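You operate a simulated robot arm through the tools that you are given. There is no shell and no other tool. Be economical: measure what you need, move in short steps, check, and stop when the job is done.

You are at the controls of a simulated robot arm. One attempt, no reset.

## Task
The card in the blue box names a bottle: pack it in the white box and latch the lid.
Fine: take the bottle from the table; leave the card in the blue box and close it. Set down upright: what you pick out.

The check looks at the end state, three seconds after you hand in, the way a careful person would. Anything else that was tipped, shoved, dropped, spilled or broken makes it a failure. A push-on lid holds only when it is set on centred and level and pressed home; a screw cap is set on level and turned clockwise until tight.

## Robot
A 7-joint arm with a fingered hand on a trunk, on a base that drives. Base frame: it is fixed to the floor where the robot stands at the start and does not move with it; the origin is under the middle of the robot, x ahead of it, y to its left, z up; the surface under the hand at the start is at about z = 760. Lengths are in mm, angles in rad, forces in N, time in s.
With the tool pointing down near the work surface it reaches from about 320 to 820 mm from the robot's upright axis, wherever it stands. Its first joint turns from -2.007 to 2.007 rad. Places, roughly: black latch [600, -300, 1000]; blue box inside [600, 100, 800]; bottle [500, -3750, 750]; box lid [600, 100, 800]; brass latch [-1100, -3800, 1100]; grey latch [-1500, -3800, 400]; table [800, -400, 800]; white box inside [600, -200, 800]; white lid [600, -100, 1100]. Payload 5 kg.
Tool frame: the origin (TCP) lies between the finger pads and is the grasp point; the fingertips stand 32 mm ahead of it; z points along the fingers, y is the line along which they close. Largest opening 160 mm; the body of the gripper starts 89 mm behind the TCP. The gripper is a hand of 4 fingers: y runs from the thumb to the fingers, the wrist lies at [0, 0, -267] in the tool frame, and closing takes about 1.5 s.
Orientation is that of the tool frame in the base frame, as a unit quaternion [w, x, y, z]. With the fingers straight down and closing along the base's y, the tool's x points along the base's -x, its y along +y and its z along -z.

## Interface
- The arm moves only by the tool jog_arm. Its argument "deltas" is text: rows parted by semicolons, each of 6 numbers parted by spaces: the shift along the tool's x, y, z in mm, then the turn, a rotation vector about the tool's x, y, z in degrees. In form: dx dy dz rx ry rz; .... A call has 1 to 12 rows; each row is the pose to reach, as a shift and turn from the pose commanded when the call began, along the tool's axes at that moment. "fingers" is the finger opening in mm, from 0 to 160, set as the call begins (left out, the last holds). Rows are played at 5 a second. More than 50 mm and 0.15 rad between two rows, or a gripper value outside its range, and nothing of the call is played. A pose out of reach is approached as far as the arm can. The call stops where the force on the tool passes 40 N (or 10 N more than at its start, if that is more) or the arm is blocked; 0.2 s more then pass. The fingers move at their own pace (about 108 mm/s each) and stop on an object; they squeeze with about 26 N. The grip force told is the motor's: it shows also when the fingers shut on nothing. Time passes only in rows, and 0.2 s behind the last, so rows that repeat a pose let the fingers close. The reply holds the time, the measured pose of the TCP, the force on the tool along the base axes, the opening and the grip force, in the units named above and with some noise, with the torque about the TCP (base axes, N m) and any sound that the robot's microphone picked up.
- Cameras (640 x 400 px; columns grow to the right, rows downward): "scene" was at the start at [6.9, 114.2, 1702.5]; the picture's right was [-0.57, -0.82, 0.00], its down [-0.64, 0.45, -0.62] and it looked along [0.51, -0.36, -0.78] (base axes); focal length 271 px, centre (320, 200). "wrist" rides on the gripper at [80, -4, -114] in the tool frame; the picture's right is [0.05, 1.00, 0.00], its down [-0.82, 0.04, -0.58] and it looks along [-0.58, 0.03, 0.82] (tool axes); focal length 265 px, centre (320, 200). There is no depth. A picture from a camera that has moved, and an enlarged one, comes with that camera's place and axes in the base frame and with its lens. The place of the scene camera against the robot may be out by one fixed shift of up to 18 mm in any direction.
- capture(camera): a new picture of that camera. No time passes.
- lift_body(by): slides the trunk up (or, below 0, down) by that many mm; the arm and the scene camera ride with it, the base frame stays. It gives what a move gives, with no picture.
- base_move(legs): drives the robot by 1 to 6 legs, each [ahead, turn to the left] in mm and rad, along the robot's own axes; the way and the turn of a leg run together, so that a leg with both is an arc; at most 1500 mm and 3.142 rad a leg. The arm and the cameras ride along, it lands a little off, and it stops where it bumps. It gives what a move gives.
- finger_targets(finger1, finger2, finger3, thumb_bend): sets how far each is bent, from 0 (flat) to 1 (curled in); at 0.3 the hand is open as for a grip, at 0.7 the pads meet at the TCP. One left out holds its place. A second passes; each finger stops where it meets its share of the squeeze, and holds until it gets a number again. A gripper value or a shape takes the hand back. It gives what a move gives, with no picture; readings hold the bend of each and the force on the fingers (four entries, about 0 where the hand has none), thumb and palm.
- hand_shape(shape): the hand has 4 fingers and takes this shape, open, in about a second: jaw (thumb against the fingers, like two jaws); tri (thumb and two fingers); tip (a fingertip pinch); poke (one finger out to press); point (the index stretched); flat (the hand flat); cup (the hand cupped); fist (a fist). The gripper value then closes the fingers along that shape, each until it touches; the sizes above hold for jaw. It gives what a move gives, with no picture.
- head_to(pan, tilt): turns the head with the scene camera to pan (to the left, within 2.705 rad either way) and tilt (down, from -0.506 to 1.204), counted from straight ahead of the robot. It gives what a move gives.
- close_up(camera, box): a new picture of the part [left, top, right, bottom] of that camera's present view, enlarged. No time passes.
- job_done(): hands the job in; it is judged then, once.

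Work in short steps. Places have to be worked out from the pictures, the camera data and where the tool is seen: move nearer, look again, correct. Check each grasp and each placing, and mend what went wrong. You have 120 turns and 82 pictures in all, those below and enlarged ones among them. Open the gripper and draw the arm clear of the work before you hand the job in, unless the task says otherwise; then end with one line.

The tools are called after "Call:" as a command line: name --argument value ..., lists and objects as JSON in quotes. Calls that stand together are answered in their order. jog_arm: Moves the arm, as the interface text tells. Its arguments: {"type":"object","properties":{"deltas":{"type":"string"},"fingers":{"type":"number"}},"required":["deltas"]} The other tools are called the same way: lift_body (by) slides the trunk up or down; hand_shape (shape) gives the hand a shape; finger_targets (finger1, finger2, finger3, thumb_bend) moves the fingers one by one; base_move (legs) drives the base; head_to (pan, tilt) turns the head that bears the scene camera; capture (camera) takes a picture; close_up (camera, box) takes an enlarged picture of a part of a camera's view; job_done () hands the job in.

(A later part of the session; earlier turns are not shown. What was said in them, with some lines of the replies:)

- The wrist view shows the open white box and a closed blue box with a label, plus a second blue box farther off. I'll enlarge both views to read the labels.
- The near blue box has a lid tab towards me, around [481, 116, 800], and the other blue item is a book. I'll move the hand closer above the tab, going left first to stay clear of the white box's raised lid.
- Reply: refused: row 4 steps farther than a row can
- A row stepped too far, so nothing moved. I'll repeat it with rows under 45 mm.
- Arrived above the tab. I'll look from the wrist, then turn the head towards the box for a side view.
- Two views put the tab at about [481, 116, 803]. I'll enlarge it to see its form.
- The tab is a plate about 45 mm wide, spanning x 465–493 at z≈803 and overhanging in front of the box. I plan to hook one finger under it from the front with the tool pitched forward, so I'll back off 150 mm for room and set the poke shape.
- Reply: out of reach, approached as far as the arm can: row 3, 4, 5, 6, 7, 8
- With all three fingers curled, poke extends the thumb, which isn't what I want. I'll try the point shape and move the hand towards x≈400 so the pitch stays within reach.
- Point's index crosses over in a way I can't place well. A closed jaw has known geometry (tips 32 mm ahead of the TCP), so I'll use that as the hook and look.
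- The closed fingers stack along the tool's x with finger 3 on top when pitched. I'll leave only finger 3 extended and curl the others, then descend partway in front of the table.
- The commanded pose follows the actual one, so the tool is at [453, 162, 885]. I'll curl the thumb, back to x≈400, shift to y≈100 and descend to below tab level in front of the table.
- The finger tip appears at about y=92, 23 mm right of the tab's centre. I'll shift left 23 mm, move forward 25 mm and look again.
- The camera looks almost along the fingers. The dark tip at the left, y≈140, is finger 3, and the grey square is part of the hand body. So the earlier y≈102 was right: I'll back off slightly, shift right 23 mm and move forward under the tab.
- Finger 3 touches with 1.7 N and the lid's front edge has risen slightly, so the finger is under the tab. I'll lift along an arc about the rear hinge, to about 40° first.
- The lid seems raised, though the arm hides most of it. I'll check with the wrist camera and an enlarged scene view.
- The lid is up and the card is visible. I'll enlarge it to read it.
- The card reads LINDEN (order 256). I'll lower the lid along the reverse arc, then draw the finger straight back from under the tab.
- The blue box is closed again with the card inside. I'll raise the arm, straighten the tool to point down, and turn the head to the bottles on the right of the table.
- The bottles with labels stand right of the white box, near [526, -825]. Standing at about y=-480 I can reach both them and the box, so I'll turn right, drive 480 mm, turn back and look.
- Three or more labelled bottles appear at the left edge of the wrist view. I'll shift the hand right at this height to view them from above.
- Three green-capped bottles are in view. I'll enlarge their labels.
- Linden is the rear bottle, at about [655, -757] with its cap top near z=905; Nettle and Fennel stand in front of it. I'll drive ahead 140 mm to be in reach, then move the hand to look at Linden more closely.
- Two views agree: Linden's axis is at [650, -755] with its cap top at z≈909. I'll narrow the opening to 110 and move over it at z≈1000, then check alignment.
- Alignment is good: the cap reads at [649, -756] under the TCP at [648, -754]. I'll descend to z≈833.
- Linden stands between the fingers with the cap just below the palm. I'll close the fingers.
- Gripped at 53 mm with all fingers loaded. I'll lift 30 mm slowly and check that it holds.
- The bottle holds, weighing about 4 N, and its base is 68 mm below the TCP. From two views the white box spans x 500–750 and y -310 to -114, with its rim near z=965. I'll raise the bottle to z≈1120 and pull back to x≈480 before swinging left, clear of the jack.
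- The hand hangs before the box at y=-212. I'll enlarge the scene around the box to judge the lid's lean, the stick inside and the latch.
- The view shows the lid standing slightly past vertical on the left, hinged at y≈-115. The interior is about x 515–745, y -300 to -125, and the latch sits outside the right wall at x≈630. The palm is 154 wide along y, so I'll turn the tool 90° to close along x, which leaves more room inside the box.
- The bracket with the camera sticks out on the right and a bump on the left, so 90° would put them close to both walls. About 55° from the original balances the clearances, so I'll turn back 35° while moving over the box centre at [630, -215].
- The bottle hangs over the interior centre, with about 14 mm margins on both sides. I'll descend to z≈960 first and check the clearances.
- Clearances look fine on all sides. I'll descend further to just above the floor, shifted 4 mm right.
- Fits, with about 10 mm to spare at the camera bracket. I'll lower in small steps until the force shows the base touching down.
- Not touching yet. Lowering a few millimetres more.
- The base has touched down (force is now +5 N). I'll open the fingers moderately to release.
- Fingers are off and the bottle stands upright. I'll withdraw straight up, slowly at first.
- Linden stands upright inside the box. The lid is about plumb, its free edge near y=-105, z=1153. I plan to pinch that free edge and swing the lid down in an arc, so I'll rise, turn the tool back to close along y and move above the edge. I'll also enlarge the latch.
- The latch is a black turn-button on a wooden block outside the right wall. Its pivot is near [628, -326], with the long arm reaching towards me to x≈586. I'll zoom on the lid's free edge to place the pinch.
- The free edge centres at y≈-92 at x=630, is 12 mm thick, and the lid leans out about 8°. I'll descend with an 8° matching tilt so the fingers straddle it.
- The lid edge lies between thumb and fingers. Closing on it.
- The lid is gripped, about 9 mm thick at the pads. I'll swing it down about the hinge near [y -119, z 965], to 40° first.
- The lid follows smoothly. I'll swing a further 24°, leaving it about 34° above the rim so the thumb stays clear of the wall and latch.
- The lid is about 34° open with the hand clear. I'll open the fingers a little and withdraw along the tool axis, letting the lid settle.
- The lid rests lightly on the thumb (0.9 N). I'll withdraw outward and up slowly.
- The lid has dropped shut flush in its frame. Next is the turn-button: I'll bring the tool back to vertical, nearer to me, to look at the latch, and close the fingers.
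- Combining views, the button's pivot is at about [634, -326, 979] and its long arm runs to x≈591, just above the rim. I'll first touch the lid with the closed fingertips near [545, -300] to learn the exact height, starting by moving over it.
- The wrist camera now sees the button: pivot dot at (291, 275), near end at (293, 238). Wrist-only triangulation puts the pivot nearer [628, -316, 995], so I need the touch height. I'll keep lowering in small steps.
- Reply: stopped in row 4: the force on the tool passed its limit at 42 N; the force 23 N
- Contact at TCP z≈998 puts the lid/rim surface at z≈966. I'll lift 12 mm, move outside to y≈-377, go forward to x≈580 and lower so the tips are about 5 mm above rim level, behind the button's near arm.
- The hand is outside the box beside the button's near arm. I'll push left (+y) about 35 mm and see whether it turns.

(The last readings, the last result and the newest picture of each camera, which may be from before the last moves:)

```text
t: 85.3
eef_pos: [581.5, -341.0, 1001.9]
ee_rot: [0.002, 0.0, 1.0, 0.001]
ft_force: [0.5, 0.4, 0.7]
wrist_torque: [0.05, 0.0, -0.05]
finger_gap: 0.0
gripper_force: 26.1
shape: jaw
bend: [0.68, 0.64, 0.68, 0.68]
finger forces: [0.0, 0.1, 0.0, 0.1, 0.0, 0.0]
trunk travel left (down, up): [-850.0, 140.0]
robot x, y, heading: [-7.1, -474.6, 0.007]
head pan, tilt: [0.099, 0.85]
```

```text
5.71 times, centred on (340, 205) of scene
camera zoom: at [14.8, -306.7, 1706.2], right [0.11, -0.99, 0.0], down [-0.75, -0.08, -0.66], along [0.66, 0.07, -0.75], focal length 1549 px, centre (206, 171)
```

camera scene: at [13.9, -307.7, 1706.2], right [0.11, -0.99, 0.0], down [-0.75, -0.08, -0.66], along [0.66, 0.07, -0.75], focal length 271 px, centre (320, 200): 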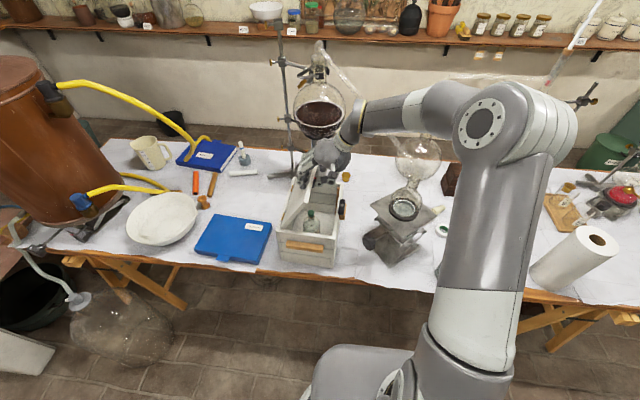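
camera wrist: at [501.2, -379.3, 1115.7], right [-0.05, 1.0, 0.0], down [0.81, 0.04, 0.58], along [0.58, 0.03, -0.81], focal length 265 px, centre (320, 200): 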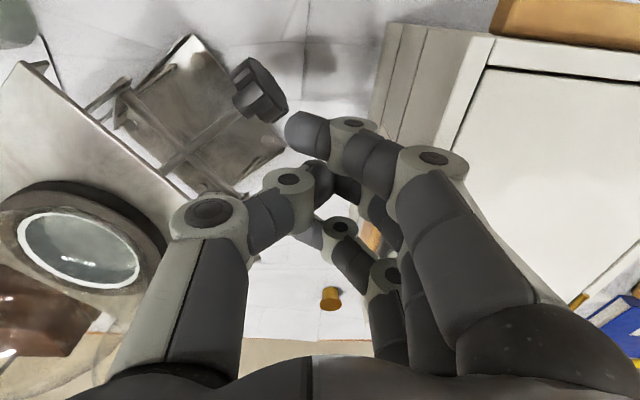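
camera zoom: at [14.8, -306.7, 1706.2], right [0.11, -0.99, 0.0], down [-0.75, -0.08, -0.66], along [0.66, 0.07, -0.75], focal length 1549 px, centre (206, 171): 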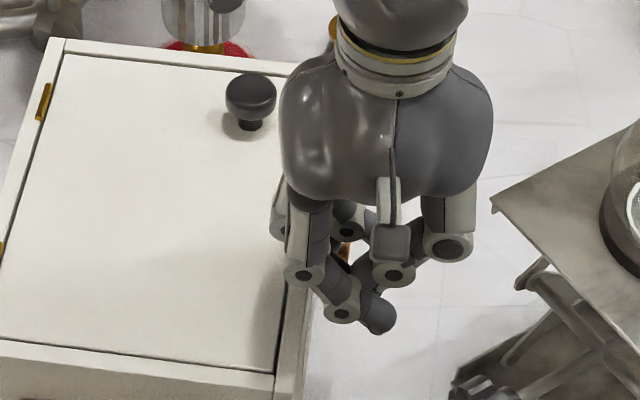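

No contact yet. I'll push on in small steps.

Call:
jog_arm --deltas "0 4 0 0 0 0;0 8 0 0 0 0;0 12 0 0 0 0;0 16 0 0 0 0"

```text
t: 86.3
eef_pos: [581.8, -325.7, 1001.9]
ee_rot: [0.003, 0.0, 1.0, 0.001]
ft_force: [-0.8, -1.0, 1.9]
wrist_torque: [-0.01, -0.03, -0.07]
finger_gap: 0.1
gripper_force: 26.0
shape: jaw
bend: [0.68, 0.64, 0.69, 0.68]
finger forces: [0.0, 0.0, 1.4, 0.0, 0.0, 0.0]
trunk travel left (down, up): [-850.0, 140.0]
robot x, y, heading: [-8.8, -467.4, 0.009]
head pan, tilt: [0.099, 0.85]
```

Finger 3 has contact (1.4 N), so the button's arm is being pushed. I'll continue along an arc, left and then forward.

Call:
jog_arm --deltas "2 6 0 0 0 0;3 12 0 0 0 0;2 18 0 0 0 0;0 24 0 0 0 0;-3 29 0 0 0 0"

Call:
capture --camera "wrist"

Call:
close_up --camera "scene" --box '[300, 170, 380, 240]'

```text
t: 87.5
eef_pos: [584.4, -296.9, 1002.1]
ee_rot: [0.002, -0.001, 1.0, 0.001]
ft_force: [-0.2, -0.6, 0.4]
wrist_torque: [-0.02, 0.01, -0.01]
finger_gap: 0.0
gripper_force: 26.0
shape: jaw
bend: [0.68, 0.64, 0.69, 0.68]
finger forces: [0.1, 0.0, 1.0, 0.0, 0.0, 0.0]
trunk travel left (down, up): [-850.0, 140.0]
robot x, y, heading: [-7.0, -472.2, 0.007]
head pan, tilt: [0.099, 0.85]
```

```text
15 pictures are left
camera wrist: at [504.9, -300.5, 1114.8], right [-0.05, 1.0, 0.0], down [0.81, 0.04, 0.58], along [0.58, 0.03, -0.81], focal length 265 px, centre (320, 200)
```

wrist: 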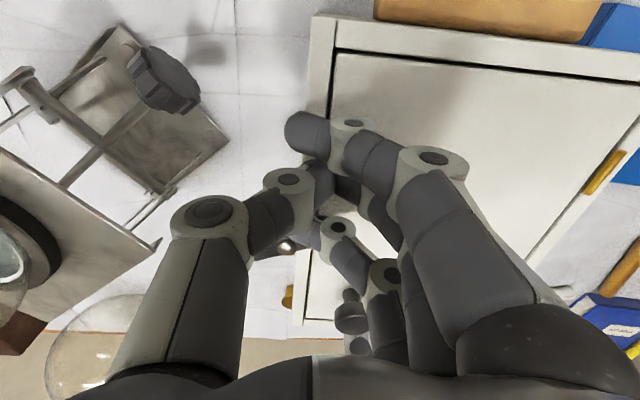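

```text
5.71 times, centred on (340, 205) of scene
camera zoom: at [14.5, -306.9, 1706.2], right [0.11, -0.99, 0.0], down [-0.75, -0.08, -0.66], along [0.66, 0.07, -0.75], focal length 1549 px, centre (206, 171)
```

zoom: 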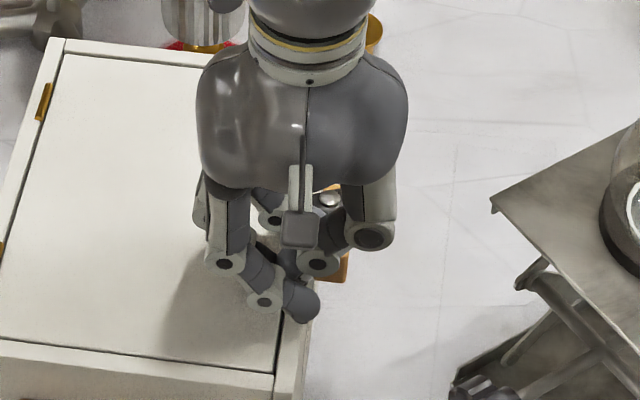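

The button has turned partway; the pivot screw and the uncovered end of its block are visible. I'll push forward to bring the arm across the lid.

Call:
jog_arm --deltas "-4 2 0 0 0 0;-8 4 0 0 0 0;-12 5 0 0 0 0;-12 5 0 0 0 0"

```text
t: 88.5
eef_pos: [596.9, -292.0, 1000.8]
ee_rot: [0.003, 0.0, 1.0, 0.001]
ft_force: [-5.0, -0.8, 1.1]
wrist_torque: [-0.05, 0.01, -0.12]
finger_gap: 0.2
gripper_force: 26.3
shape: jaw
bend: [0.68, 0.64, 0.7, 0.68]
finger forces: [0.1, 0.1, 5.0, 0.0, 0.0, 0.0]
trunk travel left (down, up): [-850.0, 140.0]
robot x, y, heading: [-5.0, -472.6, 0.006]
head pan, tilt: [0.099, 0.85]
```

Force has risen to 5 N, so it may be at its stop. I'll back off and rise to inspect.

Call:
jog_arm --deltas "6 -2 0 0 0 0;10 -2 -25 0 0 0;30 0 -60 0 0 0;60 20 -95 0 0 0;90 50 -120 0 0 0;110 85 -140 0 0 0"

Call:
close_up --camera "scene" --box '[290, 160, 380, 240]'

```text
refused: row 4 steps farther than a row can; nothing moved
```

```text
5.00 times, centred on (335, 200) of scene
camera zoom: at [13.8, -307.0, 1706.2], right [0.11, -0.99, 0.0], down [-0.75, -0.08, -0.66], along [0.66, 0.07, -0.75], focal length 1355 px, centre (245, 200)
```

zoom: 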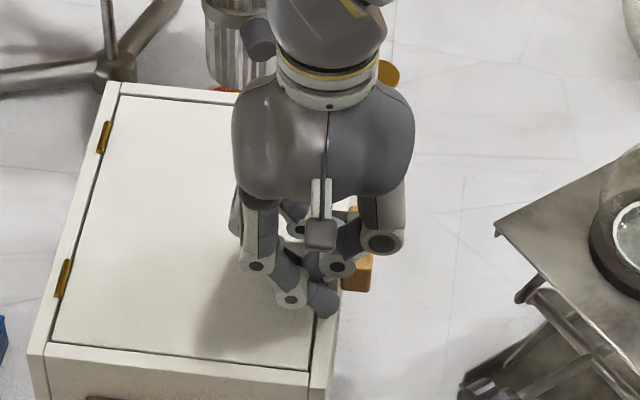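

One step was too long. I'll retry with shorter rows.

Call:
jog_arm --deltas "6 -2 0 0 0 0;10 -2 -25 0 0 0;25 0 -55 0 0 0;45 10 -85 0 0 0;70 25 -110 0 0 0;100 50 -125 0 0 0;130 75 -140 0 0 0"

Call:
close_up --camera "scene" --box '[290, 160, 380, 240]'

```text
t: 90.1
eef_pos: [463.8, -216.9, 1141.7]
ee_rot: [0.004, 0.0, 1.0, 0.0]
ft_force: [0.9, -0.1, 0.8]
wrist_torque: [-0.01, -0.04, -0.01]
finger_gap: 0.0
gripper_force: 26.1
shape: jaw
bend: [0.68, 0.64, 0.69, 0.68]
finger forces: [0.0, 0.1, 0.1, 0.0, 0.1, 0.0]
trunk travel left (down, up): [-850.0, 140.0]
robot x, y, heading: [-5.5, -472.8, 0.005]
head pan, tilt: [0.099, 0.85]
```

```text
5.00 times, centred on (335, 200) of scene
camera zoom: at [13.2, -306.3, 1706.1], right [0.11, -0.99, 0.0], down [-0.75, -0.08, -0.66], along [0.66, 0.07, -0.75], focal length 1355 px, centre (245, 200)
```

zoom: 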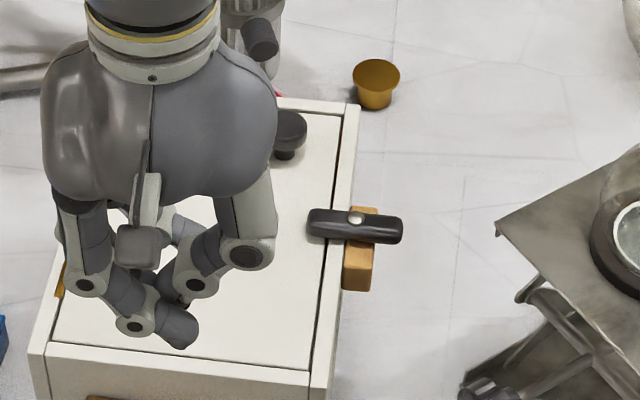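

The button now lies squarely across the rim and lid, so it is latched. I'll open the hand while drawing the arm back and up, then do a final check of the scene.

Call:
jog_arm --deltas "0 -20 -30 0 0 0;10 -60 -40 0 0 0;20 -100 -40 0 0 0;30 -140 -40 0 0 0;40 -180 -40 0 0 0;50 -220 -40 0 0 0;50 -220 -40 0 0 0" --fingers 150

Call:
base_move --legs '[[-200, 0]]'

Call:
capture --camera "scene"

Call:
close_up --camera "scene" --box '[180, 120, 400, 260]'

```text
t: 91.7
eef_pos: [414.4, -439.7, 1182.0]
ee_rot: [0.002, 0.0, 1.0, 0.001]
ft_force: [1.0, 0.4, -0.5]
wrist_torque: [-0.04, 0.04, 0.01]
finger_gap: 150.2
gripper_force: 0.0
shape: jaw
bend: [0.42, 0.42, 0.42, 0.39]
finger forces: [0.1, 0.0, 0.0, 0.1, 0.0, 0.0]
trunk travel left (down, up): [-850.0, 140.0]
robot x, y, heading: [-6.9, -475.0, 0.006]
head pan, tilt: [0.099, 0.85]
```

```text
t: 93.3
eef_pos: [216.3, -442.5, 1182.3]
ee_rot: [0.003, 0.0, 1.0, 0.0]
ft_force: [-0.9, -0.1, 0.8]
wrist_torque: [0.03, -0.05, -0.04]
finger_gap: 149.9
gripper_force: 0.1
shape: jaw
bend: [0.42, 0.42, 0.42, 0.39]
finger forces: [0.1, 0.1, 0.1, 0.0, 0.0, 0.0]
trunk travel left (down, up): [-850.0, 140.0]
robot x, y, heading: [-204.6, -480.6, 0.017]
head pan, tilt: [0.099, 0.85]
```

```text
11 pictures are left
camera scene: at [-184.5, -308.7, 1706.2], right [0.11, -0.99, 0.0], down [-0.75, -0.08, -0.66], along [0.66, 0.07, -0.75], focal length 271 px, centre (320, 200)
```

scene: 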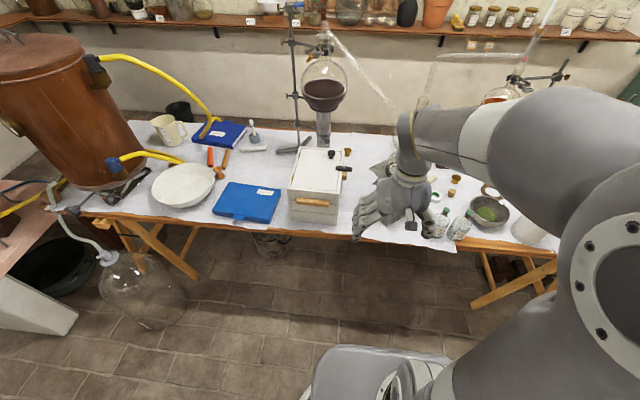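

```text
2.86 times, centred on (290, 190) of scene
camera zoom: at [-184.5, -308.7, 1706.2], right [0.11, -0.99, 0.0], down [-0.75, -0.08, -0.66], along [0.66, 0.07, -0.75], focal length 774 px, centre (406, 229)
```

zoom: 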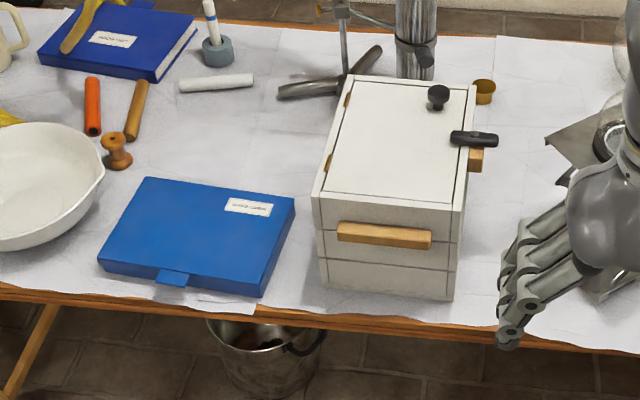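

The white box is shut and latched, the blue box is closed with its card inside, and nothing else has been disturbed. The hand is open and clear, so I'm handing in.

Call:
job_done

```text
The job is handed in.
```

The card in the blue box named Linden, so I packed the Linden bottle upright in the white box and latched its lid; the card is back in the closed blue box.
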